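You operate a simulated robot arm through the tools that you are given. There is no shell and no other tool. Be economical: measure what you need, move in short steps, check, and stop when the job is done.

The job below is to be done with a simulated robot arm. You get a single attempt, and the scene is never put back.

## Task
Bleed the vacuum off, then set the cap and housing beside the kit.
Fine: Both go on the cart's tray. Open the swing clamp after the bleed and before you lift the housing. Stand it upright and leave the bleed tap open.

Only the result counts: the job must be done as asked and must still hold three seconds after the hand-in. Knocking over, shifting, dropping, spilling or breaking anything else fails it. A push-on lid holds only when it is set on centred and level and pressed home; a screw cap is set on level and turned clockwise until tight.

## Robot
A 6-joint arm with a two-finger parallel gripper, fixed in place. Base frame: the origin is at the foot of the arm, x ahead of it, y to its left, z up. Units: mm, rad, N and s.
Its first joint turns from -1.152 to 1.152 rad. Payload 2.7 kg.
The TCP is the grasp point between the finger pads, 23 mm short of the fingertips. In the tool frame z runs along the fingers and y along their closing line. Largest opening 94 mm; finger width 38, thickness 10; the body of the gripper, 54 by 96 mm, starts 39 mm behind the TCP.
Orientation is that of the tool frame in the base frame, as a unit quaternion [x, y, z, w]. With the fingers straight down and closing along the base's y, the tool's x points along the base's -x, its y along +y and its z along -z.

## Interface
- The arm moves only by the tool nudge_tool. Its argument "motion" is one flat list of numbers, 6 for each row, row after row: the shift along the base's x, y, z in mm, then the turn, a rotation vector about the base's x, y, z in rad. In form: [tx, ty, tz, wx, wy, wz, tx, ty, tz, wx, wy, wz, ...]. A call has 1 to 10 rows; each row is the pose to reach, as a shift and turn from the pose commanded when the call began. "jaw" is the opening, from 0 (shut) to 1 (fully open), set as the call begins (left out, the last holds). A row lasts 0.2 s, in which the tool goes at most 50 mm and 0.15 rad; a call with a longer step from one row to the next is refused whole, and so is a gripper value outside its range. Where a pose cannot be reached the arm comes as near as it can. A force on the tool above 40 N (or 10 N above the force at the start of the call, whichever is more), or a blocked arm, ends the call early, and 0.2 s more pass. Each finger travels about 45 mm/s and halts on what it meets, pressing with about 39 N; the grip force reading is that of the motor and also rises with nothing between the fingers. The clock runs only during rows and for 0.2 s after the last one: add rows that repeat a pose to give the fingers time. The reply holds the time, the measured pose of the TCP, the force on the tool along the base axes, the opening and the grip force, in the units named above and with some noise.
- Cameras (640 x 400 px; columns grow to the right, rows downward): "scene" is fixed at [72.8, -433.5, 1399.6]; the picture's right is [0.80, -0.60, 0.00], its down [-0.37, -0.48, -0.79] and it looks along [0.48, 0.63, -0.61] (base axes); focal length 214 px, centre (320, 200). "wrist" rides on the gripper at [86, 16, -74] in the tool frame; the picture's right is [-0.18, 0.98, 0.00], its down [-0.58, -0.11, -0.81] and it looks along [-0.79, -0.15, 0.59] (tool axes); focal length 243 px, centre (320, 200). There is no depth. A picture from a camera that has moved, and an enlarged one, comes with that camera's place and axes in the base frame and with its lens.
- get_image(camera): a new picture of that camera. It takes no simulated time.
- enlarge(camera, box): a new picture of the part [left, top, right, bottom] of that camera's present view, enlarged. It takes no simulated time.
- close_job(): hands the job in; it is judged then, once.

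Work in short steps. Places have to be worked out from the pictures, the camera data and where the tool is seen: move nearer, look again, correct. Check each grasp and each placing, and mend what went wrong. You have 120 turns and 76 pictures in all, those below and enlarged ones among them. Open the gripper and draw the arm clear of the work before you hand the job in, unless the task says otherwise; then end with one line.

The tools are called after "Emit:" as name(argument=value, ...) on one line, values as JSON. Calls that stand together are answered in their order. nudge_tool: Moves the arm, as the interface text tells. Its arguments: {"type":"object","properties":{"motion":{"type":"array"},"jaw":{"type":"number"}},"required":["motion"]} The other tools are called the same way: get_image (camera) takes a picture; enlarge (camera, box) takes an enlarged picture of a part of a camera's view; close_job () hands the job in.

At the start:

```text
time: 0.0
tcp_pos: [370.3, 35.6, 1203.8]
ee_rot: [0.0, 1.0, 0.001, 0.0]
contact_force: [-0.5, -1.2, -0.1]
gripper_width: 94.1
grasp_force: 0.0
```

scene: 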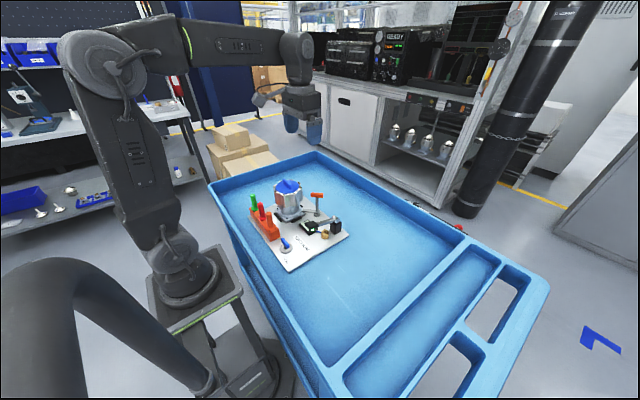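
wrist: 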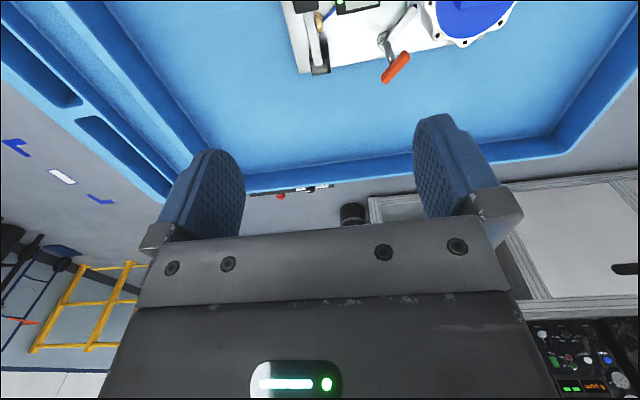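

I start with enlarged views of the kit to identify the parts.

Emit:
enlarge(camera="scene", box=[230, 165, 370, 275])

Emit:
enlarge(camera="wrist", box=[260, 0, 560, 100])

```text
3.64 times, centred on (300, 220) of scene
camera zoom: at [72.8, -433.5, 1399.6], right [0.8, -0.6, 0.0], down [-0.37, -0.48, -0.79], along [0.48, 0.63, -0.61], focal length 780 px, centre (393, 127)
```

zoom: 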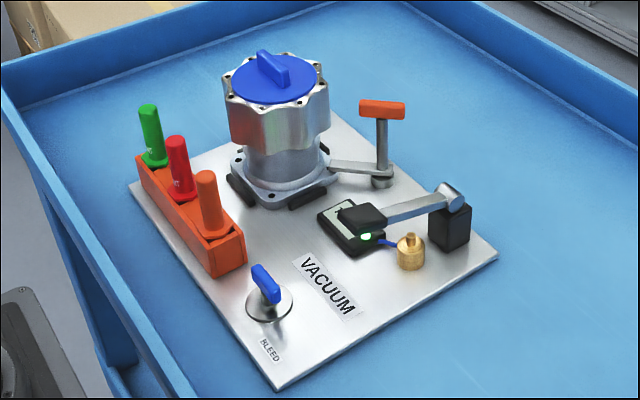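

```text
2.13 times, centred on (410, 50) of wrist
camera zoom: at [283.6, 53.3, 1280.9], right [0.18, 0.98, 0.0], down [0.58, -0.11, 0.81], along [0.79, -0.15, -0.59], focal length 518 px, centre (128, 520)
```

zoom: 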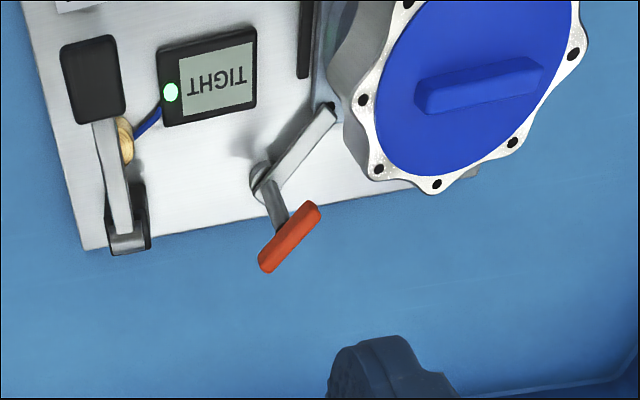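

The triangulated parts put the tray near z≈800 rather than 220, with the housing near (400,215) and the clamp knob near (494,140). I draw back for a better wrist view.

Emit:
nudge_tool(motion=[-40, 20, 0, 0, 0, 0, -80, 40, 0, 0, 0, 0, -120, 60, 0, 0, 0, 0, -150, 70, 0, 0, 0, 0])

Emit:
get_image(camera="wrist")

Emit:
get_image(camera="scene")

```text
time: 1.0
tcp_pos: [219.4, 107.7, 1205.1]
ee_rot: [0.002, 1.0, 0.0, 0.0]
contact_force: [0.1, -0.1, -0.2]
gripper_width: 94.1
grasp_force: 0.1
```

```text
71 pictures are left
camera wrist: at [132.5, 123.2, 1280.2], right [0.19, 0.98, 0.0], down [0.58, -0.11, 0.81], along [0.79, -0.15, -0.59], focal length 243 px, centre (320, 200)
```

wrist: 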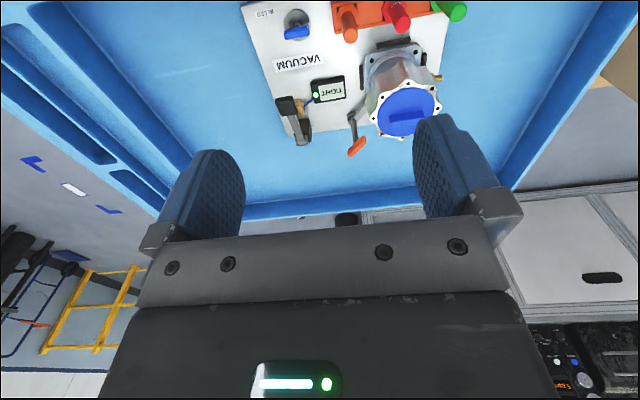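

```text
70 pictures are left
```

scene: 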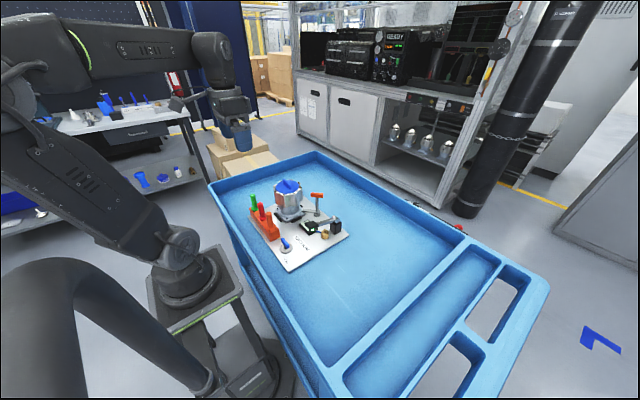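

The cap is at about (405,227,905), the clamp knob at (491,135,880) and the tap at (284,54,795). I enlarge for details.

Emit:
enlarge(camera="wrist", box=[320, 0, 480, 100])

Emit:
enlarge(camera="wrist", box=[240, 60, 400, 160])

Emit:
enlarge(camera="scene", box=[267, 170, 347, 220])

Emit:
enlarge(camera="scene", box=[270, 205, 350, 255])

```text
4.00 times, centred on (400, 50) of wrist
camera zoom: at [132.5, 123.2, 1280.2], right [0.19, 0.98, 0.0], down [0.58, -0.11, 0.81], along [0.79, -0.15, -0.59], focal length 970 px, centre (0, 800)
```

zoom: 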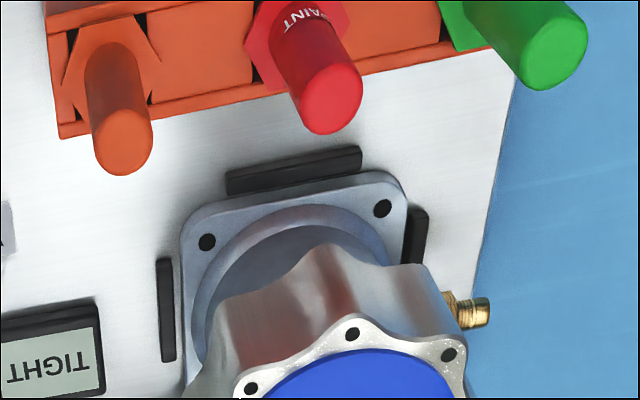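

```text
4.00 times, centred on (320, 110) of wrist
camera zoom: at [132.5, 123.2, 1280.2], right [0.19, 0.98, 0.0], down [0.58, -0.11, 0.81], along [0.79, -0.15, -0.59], focal length 970 px, centre (320, 560)
```

zoom: 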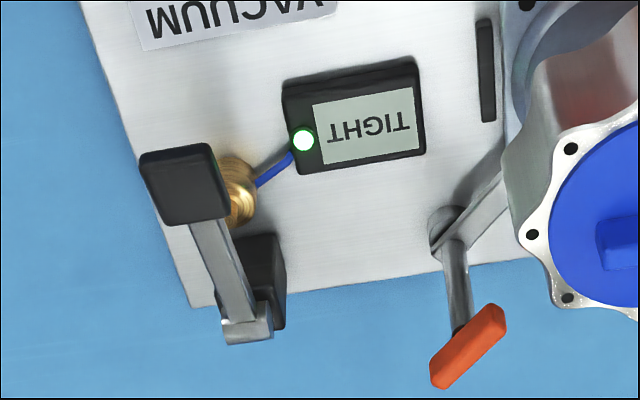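

```text
8.00 times, centred on (307, 195) of scene
camera zoom: at [72.8, -433.5, 1399.6], right [0.8, -0.6, 0.0], down [-0.37, -0.48, -0.79], along [0.48, 0.63, -0.61], focal length 1716 px, centre (424, 240)
```

zoom: 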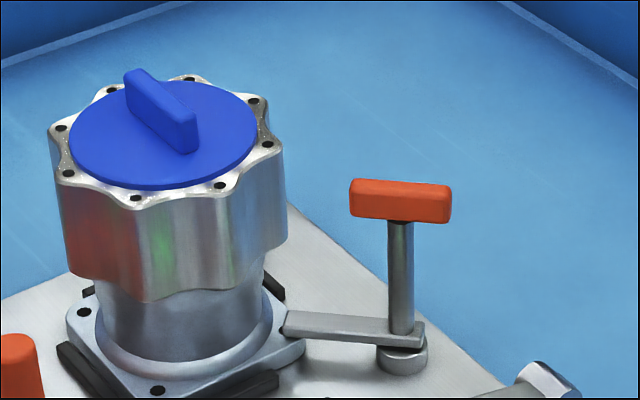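

```text
8.00 times, centred on (310, 230) of scene
camera zoom: at [72.8, -433.5, 1399.6], right [0.8, -0.6, 0.0], down [-0.37, -0.48, -0.79], along [0.48, 0.63, -0.61], focal length 1716 px, centre (400, -40)
```

zoom: 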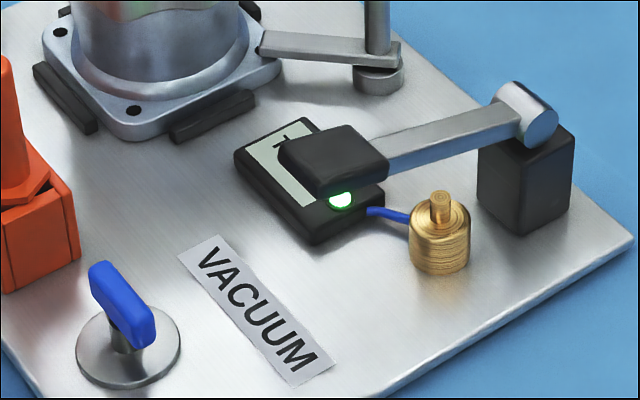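

The bleed tap has a blue bar lying along y at about (284,54,795), and the lever with the black pad looks like a pump handle, so I leave that alone. I move above the tap while turning the tool a quarter turn, so that it closes along x with the camera on the open side.

Emit:
nudge_tool(motion=[10, -10, -25, 0, 0, 0.15, 20, -20, -50, 0, 0, 0.3, 30, -25, -75, 0, 0, 0.45, 40, -30, -100, 0, 0, 0.6, 50, -35, -125, 0, 0, 0.75, 60, -40, -150, 0, 0, 0.9, 64, -45, -175, 0, 0, 1.05, 64, -50, -190, 0, 0, 1.2, 64, -53, -205, 0, 0, 1.35, 64, -53, -205, 0, 0, 1.5])

Emit:
get_image(camera="wrist")

Emit:
enlarge(camera="scene", box=[200, 120, 360, 280])

```text
time: 3.2
tcp_pos: [282.8, 54.2, 1000.4]
ee_rot: [-0.682, 0.731, 0.0, 0.001]
contact_force: [0.2, 0.4, -0.1]
gripper_width: 93.9
grasp_force: 0.0
```

```text
65 pictures are left
camera wrist: at [261.8, -31.3, 1075.3], right [-0.97, 0.25, 0.0], down [0.15, 0.57, 0.81], along [0.2, 0.78, -0.59], focal length 243 px, centre (320, 200)
```

wrist: 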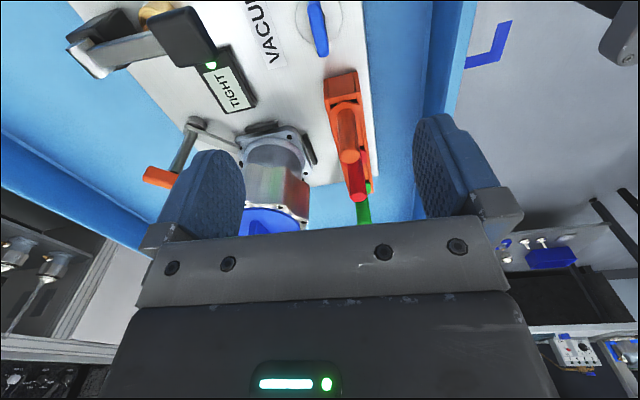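

```text
2.50 times, centred on (280, 200) of scene
camera zoom: at [72.8, -433.5, 1399.6], right [0.8, -0.6, 0.0], down [-0.37, -0.48, -0.79], along [0.48, 0.63, -0.61], focal length 536 px, centre (420, 200)
```

zoom: 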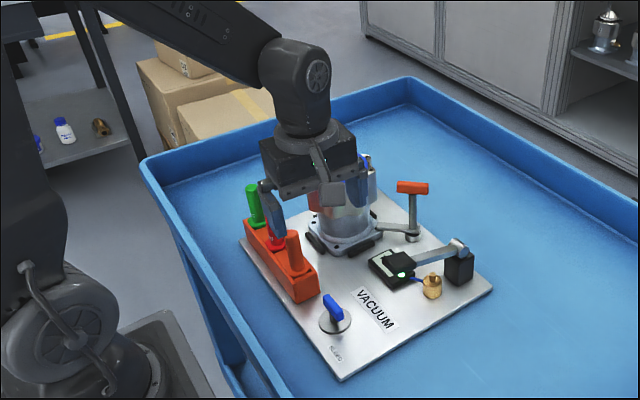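

The tap sits at about (286,59) with its bar close to y. I enlarge it for markings and angle.

Emit:
enlarge(camera="wrist", box=[270, 0, 370, 62])

Emit:
enlarge(camera="scene", box=[265, 230, 305, 255])

```text
6.40 times, centred on (320, 31) of wrist
camera zoom: at [261.8, -31.3, 1075.3], right [-0.97, 0.25, 0.0], down [0.15, 0.57, 0.81], along [0.2, 0.78, -0.59], focal length 1553 px, centre (320, 1282)
```

zoom: 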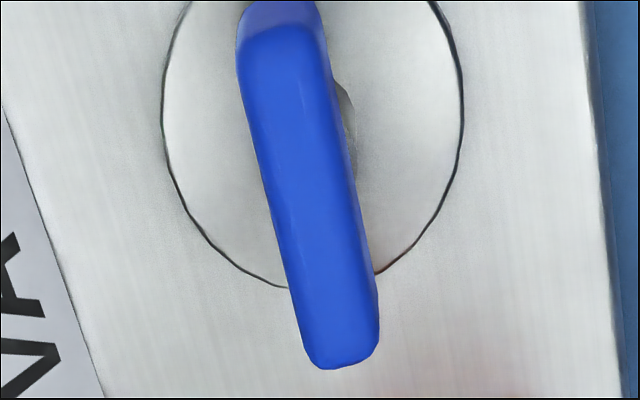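

```text
16.00 times, centred on (285, 242) of scene
camera zoom: at [72.8, -433.5, 1399.6], right [0.8, -0.6, 0.0], down [-0.37, -0.48, -0.79], along [0.48, 0.63, -0.61], focal length 3432 px, centre (880, -480)
```

zoom: 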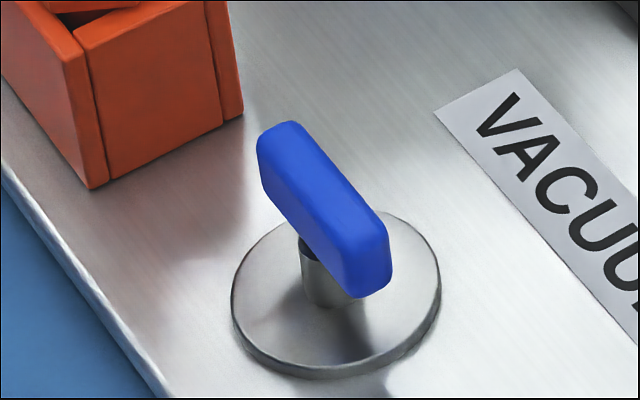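

The bar is centred near (286,59), its top at about z 800, and is already aligned with the tool. I descend to just above it with the jaw half open.

Emit:
nudge_tool(motion=[3, 5, -45, 0, 0, 0, 3, 5, -90, 0, 0, 0, 3, 5, -135, 0, 0, 0, 3, 5, -165, 0, 0, 0, 3, 5, -170, 0, 0, 0], jaw=0.5)

Emit:
enlarge(camera="scene", box=[255, 210, 319, 250])

Emit:
get_image(camera="wrist")

```text
time: 4.4
tcp_pos: [287.6, 57.9, 829.2]
ee_rot: [-0.681, 0.732, 0.0, 0.001]
contact_force: [0.2, -0.1, 0.3]
gripper_width: 46.8
grasp_force: 0.1
```

```text
10.00 times, centred on (287, 230) of scene
camera zoom: at [72.8, -433.5, 1399.6], right [0.8, -0.6, 0.0], down [-0.37, -0.48, -0.79], along [0.48, 0.63, -0.61], focal length 2145 px, centre (650, -100)
```

zoom: 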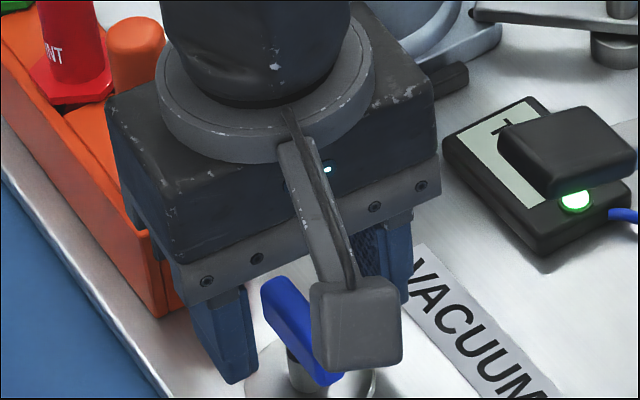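

```text
60 pictures are left
camera wrist: at [265.1, -26.3, 905.6], right [-0.97, 0.25, 0.0], down [0.15, 0.57, 0.81], along [0.21, 0.78, -0.59], focal length 243 px, centre (320, 200)
```

wrist: 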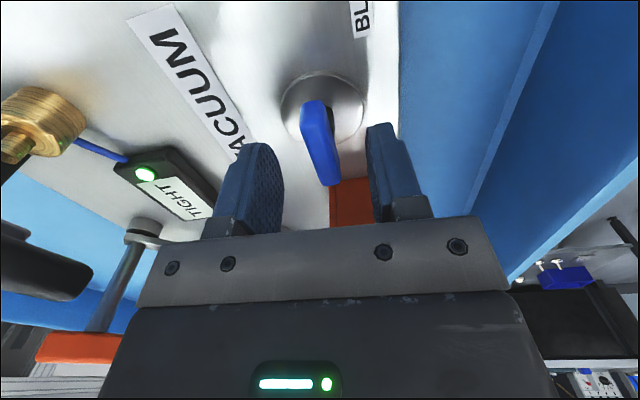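

The fingers straddle the bar, with the disc top near z 770 and the bar top near 802. I lower to TCP 800 and close.

Emit:
nudge_tool(motion=[0, 2, -15, 0, 0, 0, 0, 2, -28, 0, 0, 0])

Emit:
nudge_tool(motion=[0, 0, 0, 0, 0, 0, 0, 0, 0, 0, 0, 0, 0, 0, 0, 0, 0, 0], jaw=0)

```text
time: 5.0
tcp_pos: [287.2, 62.1, 803.7]
ee_rot: [-0.681, 0.732, 0.0, 0.0]
contact_force: [-3.5, 0.5, 21.3]
gripper_width: 46.7
grasp_force: 0.0
```

```text
time: 5.9
tcp_pos: [285.2, 61.6, 803.8]
ee_rot: [-0.684, 0.729, 0.001, -0.001]
contact_force: [-13.5, 7.3, 16.1]
gripper_width: 13.6
grasp_force: 39.4
stopped in row 3: the force on the tool passed its limit (the readings are from after the stop); the commanded pose is now the measured one
```

The bar is gripped (13.6 mm), with the tips resting on the disc. Turning counterclockwise would swing the camera at the lever pad, so I ease up 2 mm and test a small clockwise turn, which swings the camera over free space.

Emit:
nudge_tool(motion=[1, -1, 2, 0, 0, 0, 1, -1, 2, 0, 0, -0.1, 1, -1, 2, 0, 0, -0.2, 1, -1, 2, 0, 0, -0.3])

Emit:
get_image(camera="wrist")

```text
time: 6.9
tcp_pos: [288.5, 61.2, 805.4]
ee_rot: [-0.567, 0.824, 0.0, 0.001]
contact_force: [-6.1, 6.3, 0.2]
gripper_width: 23.3
grasp_force: 39.2
```

```text
59 pictures are left
camera wrist: at [242.1, -14.4, 880.6], right [-0.85, 0.52, 0.0], down [0.31, 0.5, 0.81], along [0.42, 0.69, -0.59], focal length 243 px, centre (320, 200)
```

wrist: 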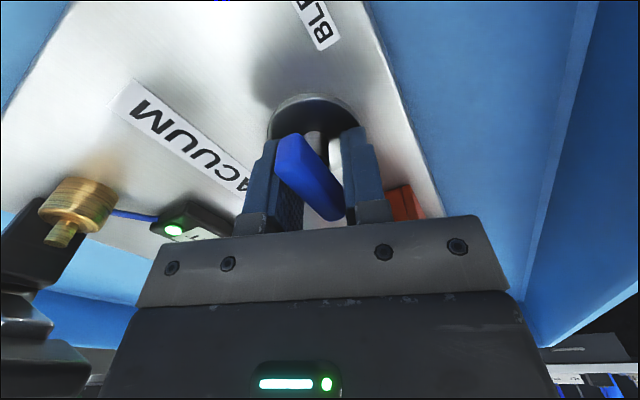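

The jaws spread to 23 mm, so the bar stayed put: clockwise is its closed stop. I turn back and go counterclockwise about 0.6 rad past the start, stopping short of the lever pad at about (383,25,870).

Emit:
nudge_tool(motion=[-1, -1, 0, 0, 0, 0.15, -1, -2, 0, 0, 0, 0.3, -1, -2, 0, 0, 0, 0.4, -1, -2, 0, 0, 0, 0.5, -1, -2, 0, 0, 0, 0.6])

Emit:
get_image(camera="wrist")

```text
time: 8.1
tcp_pos: [285.4, 58.2, 804.8]
ee_rot: [0.785, -0.62, 0.0, 0.001]
contact_force: [-24.6, 22.9, 19.9]
gripper_width: 13.9
grasp_force: 39.3
```

```text
58 pictures are left
camera wrist: at [290.4, -29.9, 880.7], right [-1.0, -0.05, 0.0], down [-0.03, 0.59, 0.81], along [-0.04, 0.81, -0.59], focal length 243 px, centre (320, 200)
```

wrist: 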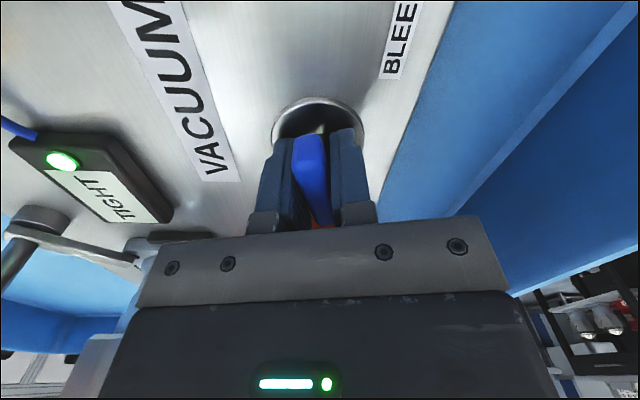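

The bar now turns with the tool (jaw at 13.9 mm, gripped). I relieve the side force and continue 0.35 rad.

Emit:
nudge_tool(motion=[-2, 2, 1, 0, 0, 0, -2, 2, 1, 0, 0, 0.1, -2, 2, 1, 0, 0, 0.2, -2, 2, 1, 0, 0, 0.3, -2, 2, 1, 0, 0, 0.35])

Emit:
get_image(camera="wrist")

Emit:
enlarge(camera="scene", box=[255, 190, 351, 250])

```text
time: 9.3
tcp_pos: [282.9, 58.9, 805.8]
ee_rot: [0.881, -0.474, -0.001, 0.002]
contact_force: [-7.2, -26.5, -0.2]
gripper_width: 13.8
grasp_force: 38.7
```

```text
57 pictures are left
camera wrist: at [317.5, -21.8, 880.8], right [-0.92, -0.39, 0.01], down [-0.22, 0.55, 0.81], along [-0.32, 0.74, -0.59], focal length 243 px, centre (320, 200)
```

wrist: 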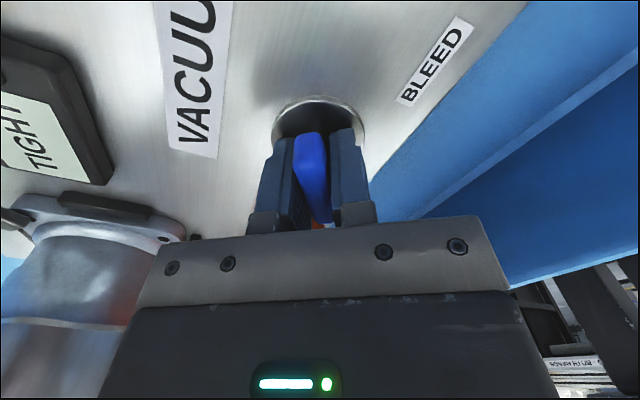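

```text
6.67 times, centred on (303, 220) of scene
camera zoom: at [72.8, -434.1, 1399.5], right [0.8, -0.6, 0.0], down [-0.37, -0.48, -0.79], along [0.48, 0.63, -0.61], focal length 1430 px, centre (433, 67)
```

zoom: 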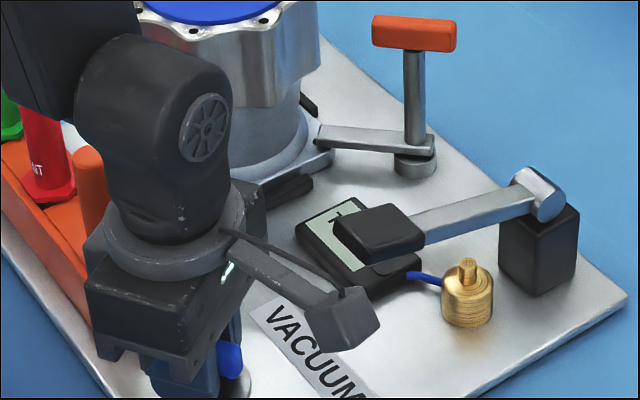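

Turned about 0.65 rad so far, and the camera still clears the pad. I go 0.2 rad more while easing the side force.

Emit:
nudge_tool(motion=[0, -2, 0, 0, 0, 0.1, 0, -2, 0, 0, 0, 0.2, 0, -2, 0, 0, 0, 0.2])

Emit:
get_image(camera="wrist")

```text
time: 10.1
tcp_pos: [283.5, 56.6, 805.6]
ee_rot: [0.924, -0.383, -0.002, 0.001]
contact_force: [-17.0, -3.8, -0.8]
gripper_width: 13.9
grasp_force: 38.8
```

```text
55 pictures are left
camera wrist: at [333.1, -14.9, 880.9], right [-0.83, -0.56, 0.0], down [-0.33, 0.49, 0.81], along [-0.46, 0.67, -0.59], focal length 243 px, centre (320, 200)
```

wrist: 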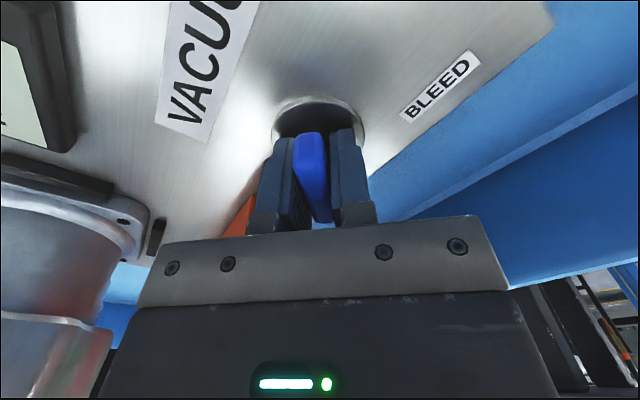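

The tap has turned about 49°. I release, rise and check the gauge.

Emit:
nudge_tool(motion=[0, 0, 0, 0, 0, 0, 0, 0, 0, 0, 0, 0, 0, 0, 25, 0, 0, 0, 0, 0, 65, 0, 0, 0, 0, 0, 100, 0, 0, 0], jaw=0.4)

Emit:
get_image(camera="wrist")

Emit:
enlarge(camera="scene", box=[255, 190, 351, 250])

```text
time: 11.3
tcp_pos: [283.7, 58.0, 906.8]
ee_rot: [0.923, -0.384, -0.002, 0.0]
contact_force: [0.3, 0.0, 0.9]
gripper_width: 37.8
grasp_force: 0.2
```

```text
54 pictures are left
camera wrist: at [334.6, -14.4, 982.3], right [-0.83, -0.56, 0.0], down [-0.33, 0.49, 0.81], along [-0.45, 0.67, -0.59], focal length 243 px, centre (320, 200)
```

wrist: 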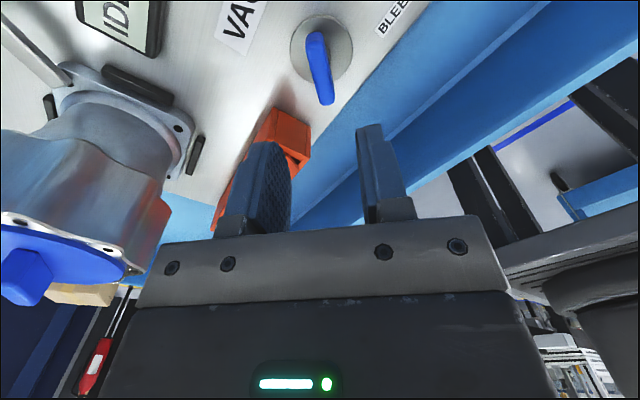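

```text
6.67 times, centred on (303, 220) of scene
camera zoom: at [72.8, -433.5, 1399.6], right [0.8, -0.6, 0.0], down [-0.37, -0.48, -0.79], along [0.48, 0.63, -0.61], focal length 1430 px, centre (433, 67)
```

zoom: 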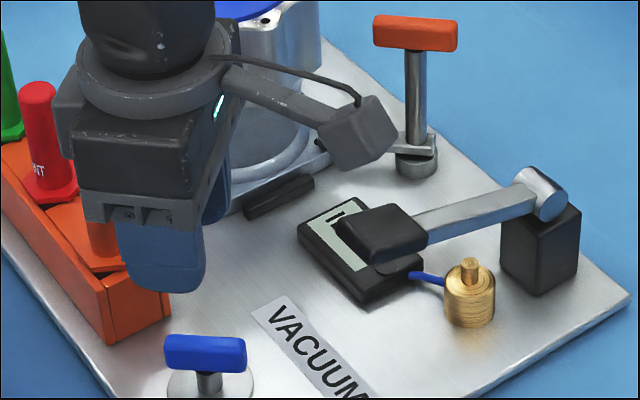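

The gauge now reads IDLE, so the vacuum is released. I want the tap fully open, so I swing the tool back clockwise to regrip from the other side, with the camera passing over free space.

Emit:
nudge_tool(motion=[0, 0, 0, 0, 0, -0.15, 0, 0, 0, 0, 0, -0.3, 0, 0, 0, 0, 0, -0.45, 0, 0, 0, 0, 0, -0.6, 0, 0, 0, 0, 0, -0.75, 0, 0, 0, 0, 0, -0.9, 0, 0, 0, 0, 0, -1.05, 0, 0, 0, 0, 0, -1.2, 0, 0, 0, 0, 0, -1.35, 0, 0, 0, 0, 0, -1.5])

Emit:
nudge_tool(motion=[0, 0, 0, 0, 0, -0.15, 0, 0, 0, 0, 0, -0.3, 0, 0, 0, 0, 0, -0.45, 0, 0, 0, 0, 0, -0.6, 0, 0, 0, 0, 0, -0.75, 0, 0, 0, 0, 0, -0.9, 0, 0, 0, 0, 0, -1.05, 0, 0, 0, 0, 0, -1.2, 0, 0, 0, 0, 0, -1.35, 0, 0, 0, 0, 0, -1.5])

Emit:
get_image(camera="wrist")

```text
time: 13.5
tcp_pos: [284.7, 58.2, 906.2]
ee_rot: [-0.413, 0.911, 0.0, 0.001]
contact_force: [-1.3, -0.1, 0.4]
gripper_width: 37.5
grasp_force: 0.0
```

```text
time: 15.7
tcp_pos: [284.6, 58.2, 905.8]
ee_rot: [0.319, 0.948, 0.0, 0.001]
contact_force: [0.4, -0.2, -0.3]
gripper_width: 37.6
grasp_force: 0.2
```

```text
52 pictures are left
camera wrist: at [226.2, 123.4, 981.5], right [0.74, 0.67, 0.0], down [0.4, -0.44, 0.81], along [0.54, -0.6, -0.59], focal length 243 px, centre (320, 200)
```

wrist: 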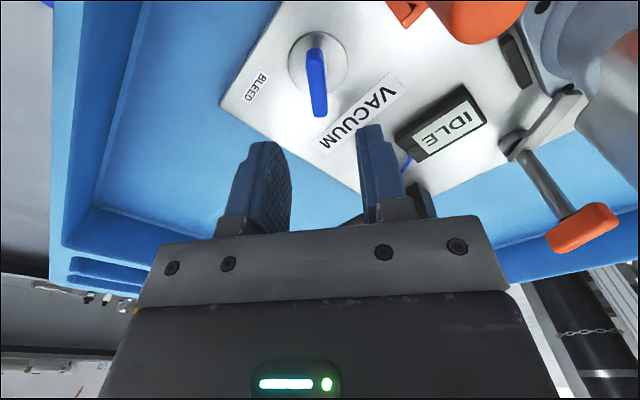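

The gauge clearly reads IDLE, and the camera at (226,123) clears the orange plug at (283,137). I descend, regrip the bar and finish the turn.

Emit:
nudge_tool(motion=[0, 1, -40, 0, 0, 0, 0, 1, -75, 0, 0, 0, 0, 1, -90, 0, 0, 0, 0, 1, -99, 0, 0, 0])

Emit:
nudge_tool(motion=[0, 0, 0, 0, 0, 0, 0, 0, 0, 0, 0, 0, 0, 0, 0, 0, 0, 0], jaw=0)

```text
time: 16.7
tcp_pos: [285.9, 58.8, 807.3]
ee_rot: [0.319, 0.948, 0.0, 0.0]
contact_force: [-0.1, 1.0, -0.5]
gripper_width: 37.7
grasp_force: 0.1
```

```text
time: 17.5
tcp_pos: [282.1, 57.6, 807.3]
ee_rot: [0.319, 0.948, -0.003, -0.002]
contact_force: [-9.8, -26.0, 2.5]
gripper_width: 13.3
grasp_force: 38.8
```

Gripped at 13.3 mm. I ease the side force and turn counterclockwise.

Emit:
nudge_tool(motion=[-1, -2, 0, 0, 0, 0.1, -1, -2, 0, 0, 0, 0.2, -1, -2, 0, 0, 0, 0.3, -1, -2, 0, 0, 0, 0.4, -1, -2, 0, 0, 0, 0.5, -1, -2, 0, 0, 0, 0.6])

Emit:
get_image(camera="wrist")

```text
time: 18.5
tcp_pos: [282.2, 55.3, 807.6]
ee_rot: [0.133, 0.991, -0.002, -0.002]
contact_force: [-0.5, -9.5, 6.5]
gripper_width: 13.6
grasp_force: 38.9
stopped in row 5: the force on the tool passed its limit (the readings are from after the stop); the commanded pose is now the measured one
```

```text
51 pictures are left
camera wrist: at [203.3, 94.1, 882.9], right [0.44, 0.9, 0.0], down [0.54, -0.26, 0.8], along [0.72, -0.35, -0.59], focal length 243 px, centre (320, 200)
```

wrist: 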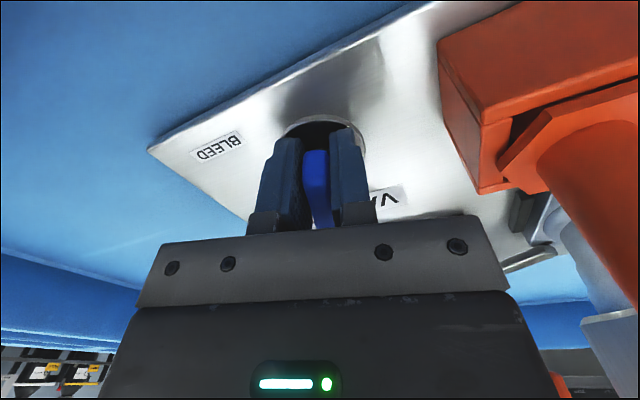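

The tap is now at about 79° and the call stopped on force. I try a little further, which either moves it or proves the end stop.

Emit:
nudge_tool(motion=[0, 0, 0, 0, 0, 0.07, 1, 0, 0, 0, 0, 0.14, 1, 0, 0, 0, 0, 0.2])

```text
time: 19.3
tcp_pos: [281.6, 54.1, 805.9]
ee_rot: [0.033, 0.999, -0.003, -0.003]
contact_force: [-6.0, -26.0, 20.9]
gripper_width: 13.6
grasp_force: 39.1
```

The tap has turned a full 90°. I release and rise straight up.

Emit:
nudge_tool(motion=[0, 0, 1, 0, 0, 0, 0, 0, 1, 0, 0, 0, 0, 0, 25, 0, 0, 0, 0, 0, 70, 0, 0, 0, 0, 0, 115, 0, 0, 0, 0, 0, 160, 0, 0, 0, 0, 0, 200, 0, 0, 0], jaw=0.4)

Emit:
get_image(camera="wrist")

Emit:
enlarge(camera="scene", box=[240, 165, 352, 275])

```text
time: 20.9
tcp_pos: [282.8, 55.7, 1007.1]
ee_rot: [0.034, 0.999, -0.002, -0.003]
contact_force: [0.2, -0.9, 0.1]
gripper_width: 37.9
grasp_force: 0.1
```

```text
50 pictures are left
camera wrist: at [198.2, 77.0, 1083.5], right [0.25, 0.97, 0.0], down [0.58, -0.14, 0.8], along [0.78, -0.2, -0.59], focal length 243 px, centre (320, 200)
```

wrist: 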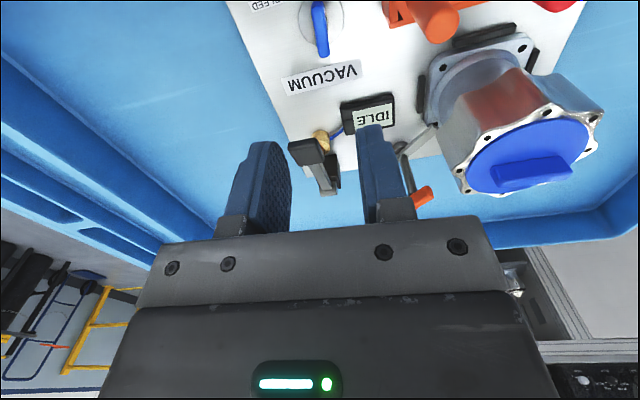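

```text
3.64 times, centred on (296, 220) of scene
camera zoom: at [72.8, -433.5, 1399.6], right [0.8, -0.6, 0.0], down [-0.37, -0.48, -0.79], along [0.48, 0.63, -0.61], focal length 780 px, centre (407, 127)
```

zoom: 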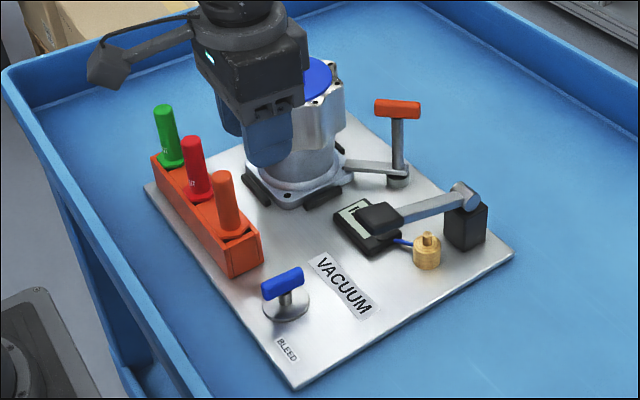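

The tap is open and the gauge idle. The cap bar lies along y near (405,225,925), so I move over it with the tool turned a quarter and the camera on the -y side.

Emit:
nudge_tool(motion=[10, 15, 5, 0, 0, 0.15, 25, 30, 10, 0, 0, 0.3, 40, 50, 15, 0, 0, 0.45, 55, 70, 20, 0, 0, 0.6, 70, 90, 20, 0, 0, 0.75, 85, 110, 20, 0, 0, 0.9, 100, 130, 20, 0, 0, 1.05, 110, 145, 20, 0, 0, 1.2, 120, 160, 20, 0, 0, 1.35, 122, 168, 20, 0, 0, 1.5])

Emit:
get_image(camera="wrist")

Emit:
enlarge(camera="scene", box=[240, 130, 352, 200])

```text
time: 23.1
tcp_pos: [405.7, 223.0, 1026.6]
ee_rot: [-0.658, 0.753, -0.003, 0.0]
contact_force: [-0.4, -0.1, 0.3]
gripper_width: 37.7
grasp_force: 0.1
```

```text
48 pictures are left
camera wrist: at [377.3, 140.3, 1103.3], right [-0.95, 0.31, 0.0], down [0.18, 0.56, 0.8], along [0.26, 0.76, -0.59], focal length 243 px, centre (320, 200)
```

wrist: 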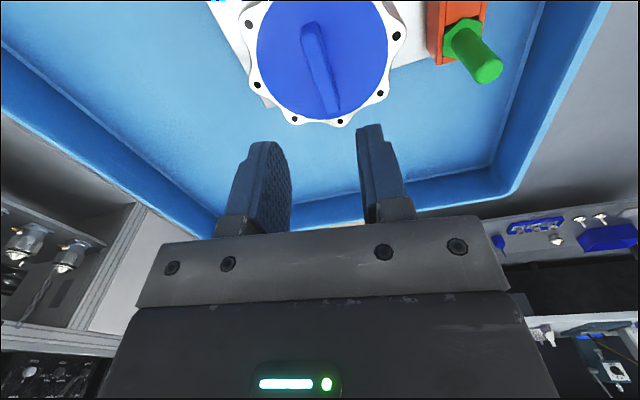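

```text
5.71 times, centred on (296, 165) of scene
camera zoom: at [72.8, -433.5, 1399.6], right [0.8, -0.6, 0.0], down [-0.37, -0.48, -0.79], along [0.48, 0.63, -0.61], focal length 1226 px, centre (457, 400)
```

zoom: 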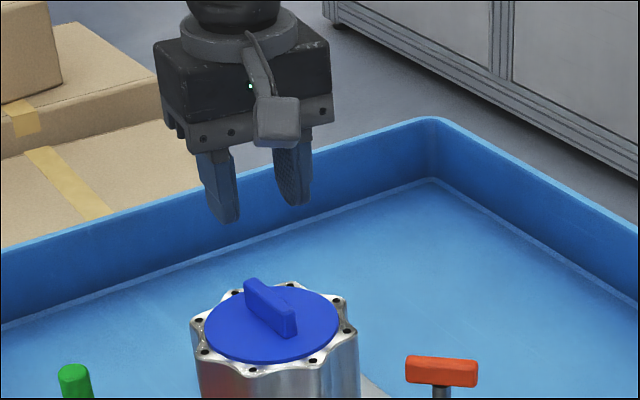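

The bar centre is near (405,224) and the tool needs +0.085 rad. I turn and descend to tips just around the bar top.

Emit:
nudge_tool(motion=[0, 1, -30, 0, 0, 0.04, 0, 1, -60, 0, 0, 0.085, 0, 1, -78, 0, 0, 0.085, 0, 1, -78, 0, 0, 0.085])

Emit:
get_image(camera="wrist")

Emit:
enlarge(camera="scene", box=[250, 145, 330, 195])

```text
time: 24.1
tcp_pos: [406.1, 225.1, 949.3]
ee_rot: [-0.688, 0.725, -0.002, -0.001]
contact_force: [0.0, -0.3, 0.0]
gripper_width: 37.5
grasp_force: 0.0
```

```text
46 pictures are left
camera wrist: at [384.2, 139.6, 1024.8], right [-0.97, 0.24, 0.0], down [0.14, 0.58, 0.8], along [0.19, 0.78, -0.59], focal length 243 px, centre (320, 200)
```

wrist: 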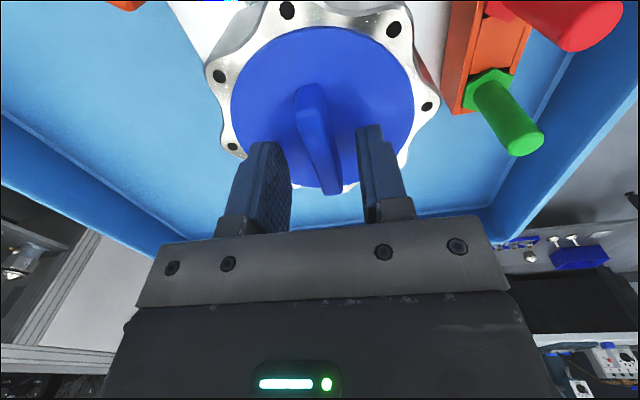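

```text
8.00 times, centred on (290, 170) of scene
camera zoom: at [72.8, -433.5, 1399.6], right [0.8, -0.6, 0.0], down [-0.37, -0.48, -0.79], along [0.48, 0.63, -0.61], focal length 1716 px, centre (560, 440)
```

zoom: 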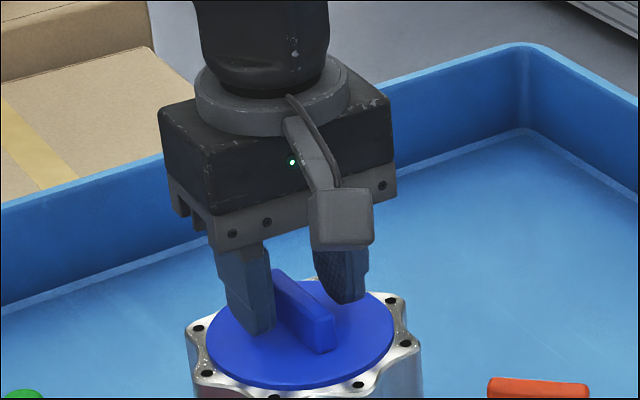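

Well centred, with the bar top near z 921. I lower until the tips straddle the bar and close.

Emit:
nudge_tool(motion=[-1, 0, -8, 0, 0, 0, -1, 0, -14, 0, 0, 0])

Emit:
nudge_tool(motion=[0, 0, 0, 0, 0, 0, 0, 0, 0, 0, 0, 0, 0, 0, 0, 0, 0, 0], jaw=0)

```text
time: 24.6
tcp_pos: [406.5, 225.2, 942.3]
ee_rot: [-0.688, 0.726, -0.004, 0.003]
contact_force: [-0.7, 0.0, 5.0]
gripper_width: 37.7
grasp_force: 0.2
stopped in row 2: the force on the tool passed its limit (the readings are from after the stop); the commanded pose is now the measured one
```

```text
time: 25.4
tcp_pos: [405.9, 225.3, 943.5]
ee_rot: [-0.689, 0.725, -0.004, 0.003]
contact_force: [-6.5, 2.1, 14.4]
gripper_width: 10.9
grasp_force: 39.6
```

The tips met the disc at about z 919 and the jaws stopped at 10.9 mm on the bar. I lift gently 30 mm and look.

Emit:
nudge_tool(motion=[0, 0, 5, 0, 0, 0, 0, 0, 12, 0, 0, 0, 0, 0, 20, 0, 0, 0, 0, 0, 30, 0, 0, 0])

Emit:
enlarge(camera="scene", box=[250, 145, 346, 205])

```text
time: 26.4
tcp_pos: [406.1, 226.1, 972.3]
ee_rot: [-0.689, 0.725, -0.004, 0.002]
contact_force: [-0.7, 0.7, -0.3]
gripper_width: 11.1
grasp_force: 39.0
```

```text
6.67 times, centred on (298, 175) of scene
camera zoom: at [72.8, -433.5, 1399.6], right [0.8, -0.6, 0.0], down [-0.37, -0.48, -0.79], along [0.48, 0.63, -0.61], focal length 1430 px, centre (467, 367)
```

zoom: 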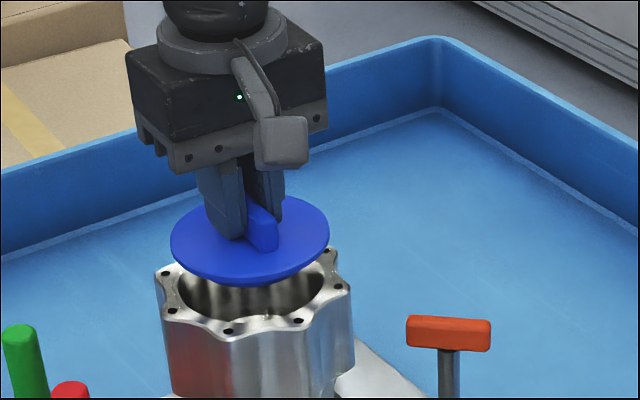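

The cap is off and held. I carry it high over the kit toward the free tray area at about (270,-120).

Emit:
nudge_tool(motion=[0, 0, 40, 0, 0, 0, -10, -25, 60, 0, 0, 0, -28, -65, 60, 0, 0, 0, -45, -105, 60, 0, 0, 0, -62, -145, 60, 0, 0, 0, -79, -185, 60, 0, 0, 0, -96, -225, 60, 0, 0, 0, -113, -265, 60, 0, 0, 0, -128, -305, 60, 0, 0, 0, -136, -346, 60, 0, 0, 0])

Emit:
get_image(camera="scene")

Emit:
get_image(camera="wrist")

```text
time: 28.6
tcp_pos: [268.3, -121.5, 1032.8]
ee_rot: [-0.688, 0.725, -0.003, 0.002]
contact_force: [0.1, 0.5, 0.1]
gripper_width: 10.9
grasp_force: 39.6
```

```text
43 pictures are left
```

scene: 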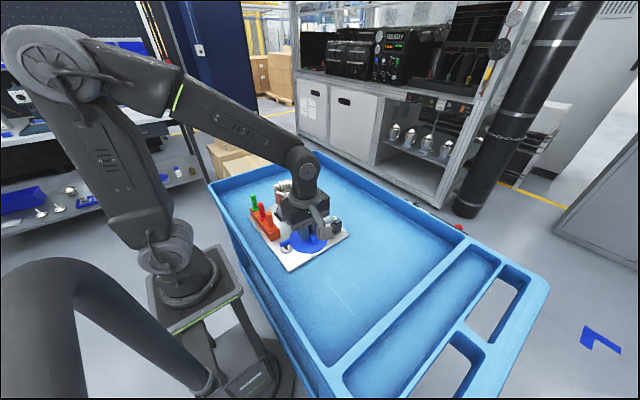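

```text
42 pictures are left
camera wrist: at [247.1, -207.2, 1108.1], right [-0.97, 0.23, -0.01], down [0.13, 0.58, 0.81], along [0.19, 0.78, -0.59], focal length 243 px, centre (320, 200)
```

wrist: 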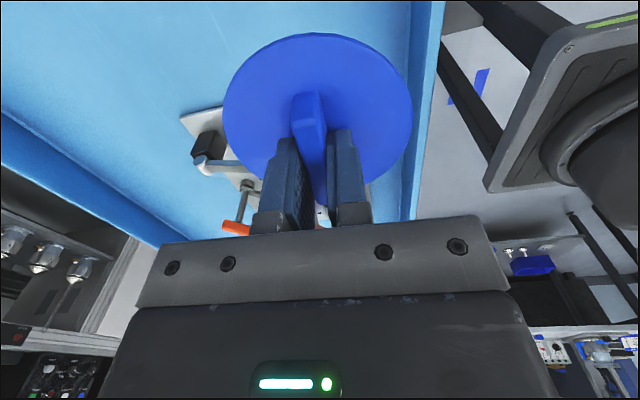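

Clear space lies under the cap. I lower to a little above the tray.

Emit:
nudge_tool(motion=[0, -8, -45, 0, 0, 0, 0, -8, -90, 0, 0, 0, 0, -8, -135, 0, 0, 0, 0, -8, -175, 0, 0, 0, 0, -8, -190, 0, 0, 0])

Emit:
enlarge(camera="scene", box=[270, 200, 382, 270])

```text
time: 29.9
tcp_pos: [269.7, -128.0, 843.0]
ee_rot: [-0.689, 0.725, -0.004, 0.003]
contact_force: [0.6, -1.0, 0.4]
gripper_width: 10.8
grasp_force: 38.9
```

```text
5.71 times, centred on (326, 235) of scene
camera zoom: at [72.8, -433.5, 1399.6], right [0.8, -0.6, 0.0], down [-0.37, -0.48, -0.79], along [0.48, 0.63, -0.61], focal length 1226 px, centre (286, 0)
```

zoom: 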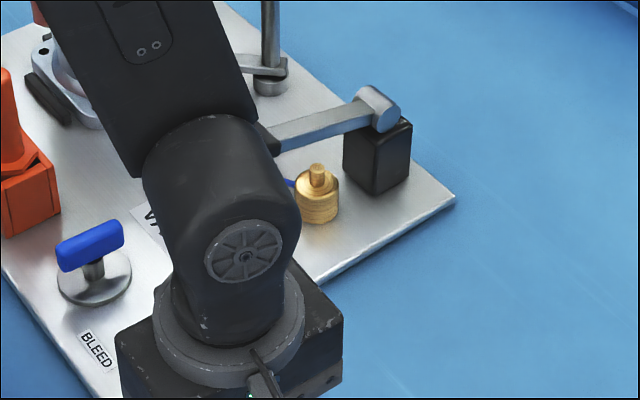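

Good clearance from the plate. I lower slowly, letting contact stop the move.

Emit:
nudge_tool(motion=[0, 0, -10, 0, 0, 0, 0, 0, -20, 0, 0, 0, 0, 0, -26, 0, 0, 0, 0, 0, -32, 0, 0, 0, 0, 0, -38, 0, 0, 0, 0, 0, -43, 0, 0, 0, 0, 0, -48, 0, 0, 0, 0, 0, -53, 0, 0, 0])

Emit:
enlarge(camera="scene", box=[270, 220, 382, 290])

```text
time: 31.1
tcp_pos: [269.1, -129.1, 807.4]
ee_rot: [-0.688, 0.725, -0.004, 0.003]
contact_force: [-4.5, 2.2, 15.1]
gripper_width: 11.0
grasp_force: 39.0
stopped in row 6: the force on the tool passed its limit (the readings are from after the stop); the commanded pose is now the measured one
```

```text
5.71 times, centred on (326, 255) of scene
camera zoom: at [72.6, -433.4, 1399.7], right [0.8, -0.6, 0.0], down [-0.37, -0.48, -0.79], along [0.48, 0.63, -0.61], focal length 1226 px, centre (286, -114)
```

zoom: 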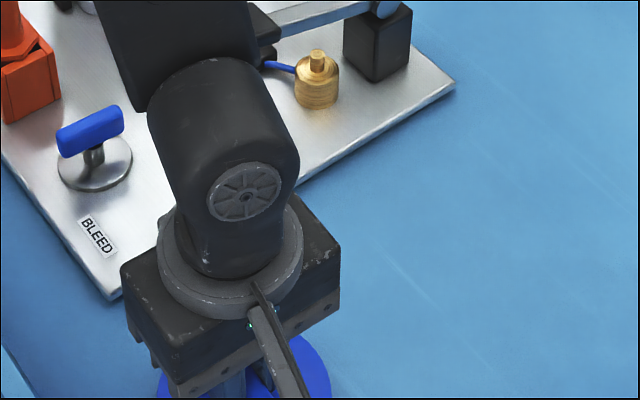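

The cap is down on the tray. I open and rise.

Emit:
nudge_tool(motion=[0, 0, 0, 0, 0, 0, 0, 0, 0, 0, 0, 0, 0, 0, 5, 0, 0, 0, 0, 0, 40, 0, 0, 0, 0, 0, 90, 0, 0, 0, 0, 0, 140, 0, 0, 0, 0, 0, 190, 0, 0, 0, 0, 0, 235, 0, 0, 0], jaw=0.4)

Emit:
get_image(camera="wrist")

```text
time: 32.9
tcp_pos: [268.3, -128.6, 1043.3]
ee_rot: [-0.689, 0.725, -0.004, 0.002]
contact_force: [0.6, 0.2, -1.1]
gripper_width: 37.6
grasp_force: 0.1
```

```text
39 pictures are left
camera wrist: at [248.1, -214.9, 1118.7], right [-0.97, 0.24, -0.01], down [0.13, 0.58, 0.81], along [0.2, 0.78, -0.59], focal length 243 px, centre (320, 200)
```

wrist: 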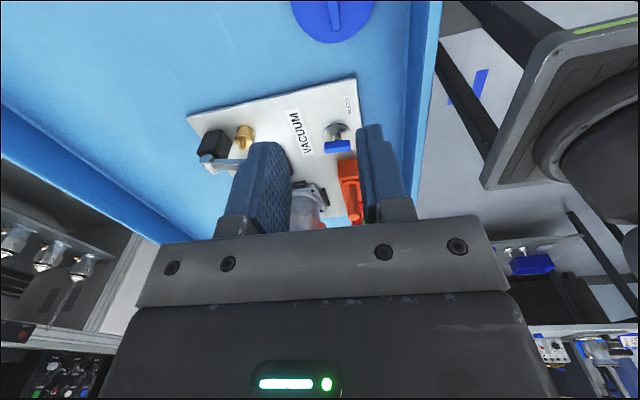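

The cap rests flat on the tray. Next is the swing clamp: its red T-bar near (491,135) lies parallel to the clamp arm (about 143°), so I go above it with the tool turned to match.

Emit:
nudge_tool(motion=[25, 30, 0, 0, 0, 0.1, 50, 60, 0, 0, 0, 0.2, 75, 90, 0, 0, 0, 0.3, 100, 120, 0, 0, 0, 0.4, 125, 150, 0, 0, 0, 0.5, 150, 180, 0, 0, 0, 0.6, 175, 210, 0, 0, 0, 0.7, 195, 235, -10, 0, 0, 0.8, 212, 250, -30, 0, 0, 0.9, 222, 262, -50, 0, 0, 0.98])

Emit:
get_image(camera="wrist")

Emit:
enlarge(camera="scene", box=[270, 140, 366, 230])

```text
time: 35.1
tcp_pos: [490.8, 131.9, 991.8]
ee_rot: [0.949, -0.316, 0.003, -0.004]
contact_force: [0.4, -0.7, 0.2]
gripper_width: 37.7
grasp_force: 0.0
```

```text
38 pictures are left
camera wrist: at [550.5, 67.7, 1068.2], right [-0.74, -0.68, -0.01], down [-0.41, 0.43, 0.81], along [-0.54, 0.6, -0.59], focal length 243 px, centre (320, 200)
```

wrist: 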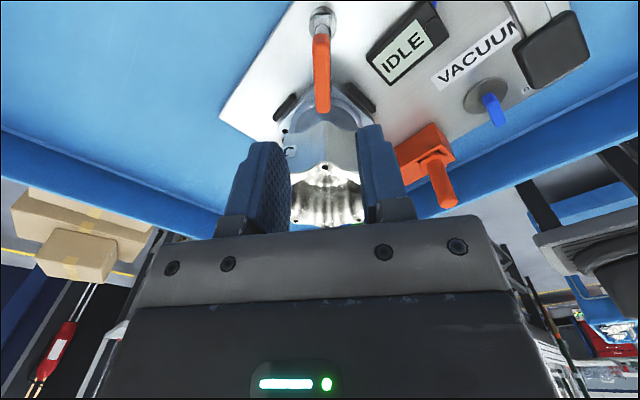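

```text
4.44 times, centred on (318, 185) of scene
camera zoom: at [72.8, -433.5, 1399.6], right [0.8, -0.6, 0.0], down [-0.37, -0.48, -0.79], along [0.48, 0.63, -0.61], focal length 953 px, centre (329, 267)
```

zoom: 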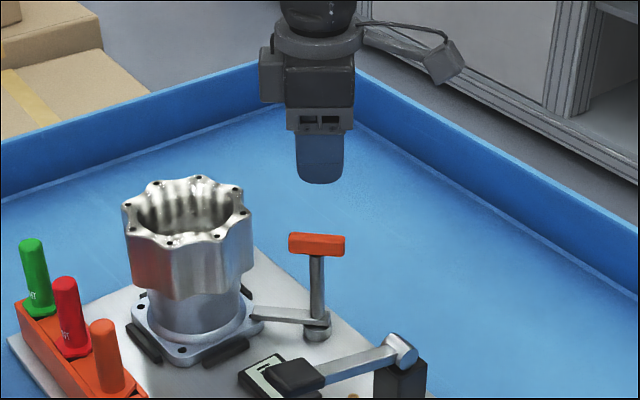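

The red bar's centre is at (491,134), top z about 885, aligned with the jaws. I descend around it and close.

Emit:
nudge_tool(motion=[0, 2, -40, 0, 0, 0, 0, 2, -75, 0, 0, 0, 0, 2, -95, 0, 0, 0, 0, 2, -110, 0, 0, 0])

Emit:
get_image(camera="wrist")

Emit:
enlarge(camera="scene", box=[282, 165, 362, 225])

```text
time: 36.1
tcp_pos: [493.0, 134.6, 882.3]
ee_rot: [0.949, -0.316, 0.003, -0.005]
contact_force: [-0.7, -0.7, -0.4]
gripper_width: 37.3
grasp_force: 0.0
```

```text
36 pictures are left
camera wrist: at [551.4, 68.8, 957.5], right [-0.74, -0.68, -0.01], down [-0.41, 0.43, 0.81], along [-0.54, 0.6, -0.59], focal length 243 px, centre (320, 200)
```

wrist: 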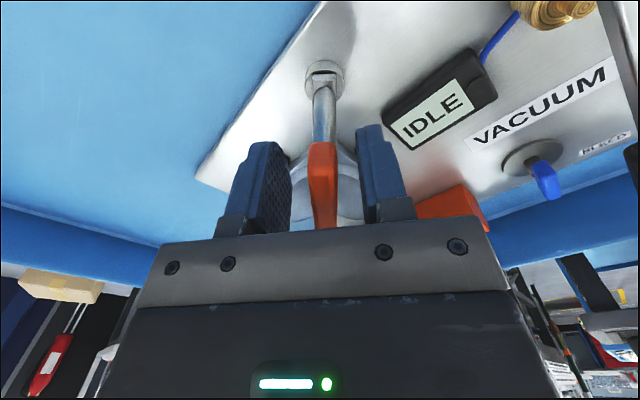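

```text
6.67 times, centred on (322, 195) of scene
camera zoom: at [72.8, -433.5, 1399.6], right [0.8, -0.6, 0.0], down [-0.37, -0.48, -0.79], along [0.48, 0.63, -0.61], focal length 1430 px, centre (307, 233)
```

zoom: 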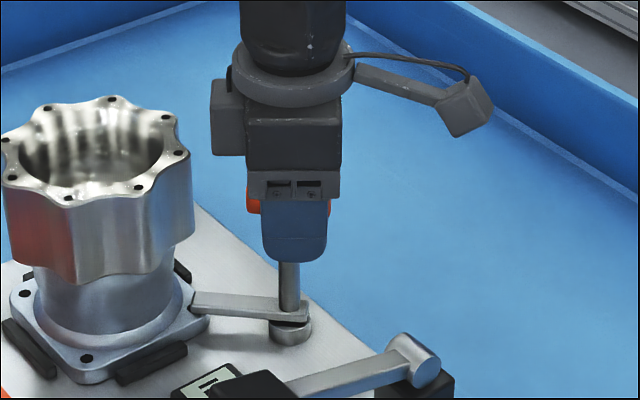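

The bar is between the pads. I shift 3 mm to centre on the post and close.

Emit:
nudge_tool(motion=[-3, 1, 0, 0, 0, 0, -3, 1, 0, 0, 0, 0, -3, 1, 0, 0, 0, 0, -3, 1, 0, 0, 0, 0], jaw=0)

Emit:
nudge_tool(motion=[0, 0, 0, 0, 0, -0.1, 0, 0, 0, 0, 0, -0.2, 0, 0, 0, 0, 0, -0.3])

Emit:
enlarge(camera="scene", box=[282, 165, 362, 225])

```text
time: 37.1
tcp_pos: [489.4, 134.1, 881.8]
ee_rot: [0.948, -0.317, 0.003, -0.006]
contact_force: [2.4, -6.1, -0.4]
gripper_width: 15.9
grasp_force: 39.0
```

```text
time: 37.9
tcp_pos: [489.0, 135.5, 883.2]
ee_rot: [0.89, -0.455, 0.002, -0.002]
contact_force: [-1.7, -12.9, -0.9]
gripper_width: 13.5
grasp_force: 38.9
```

```text
6.67 times, centred on (322, 195) of scene
camera zoom: at [72.7, -433.8, 1399.6], right [0.8, -0.6, 0.0], down [-0.37, -0.48, -0.79], along [0.48, 0.63, -0.61], focal length 1430 px, centre (307, 233)
```

zoom: 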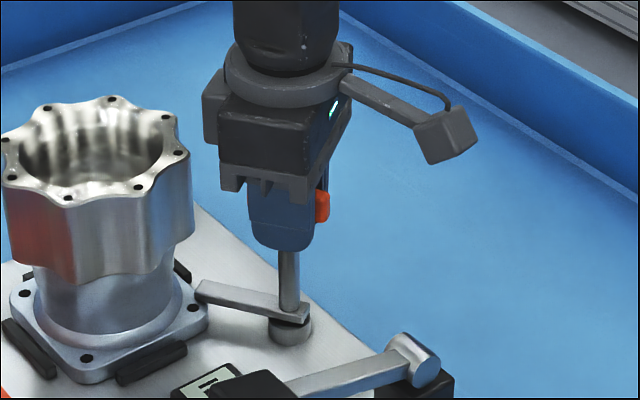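

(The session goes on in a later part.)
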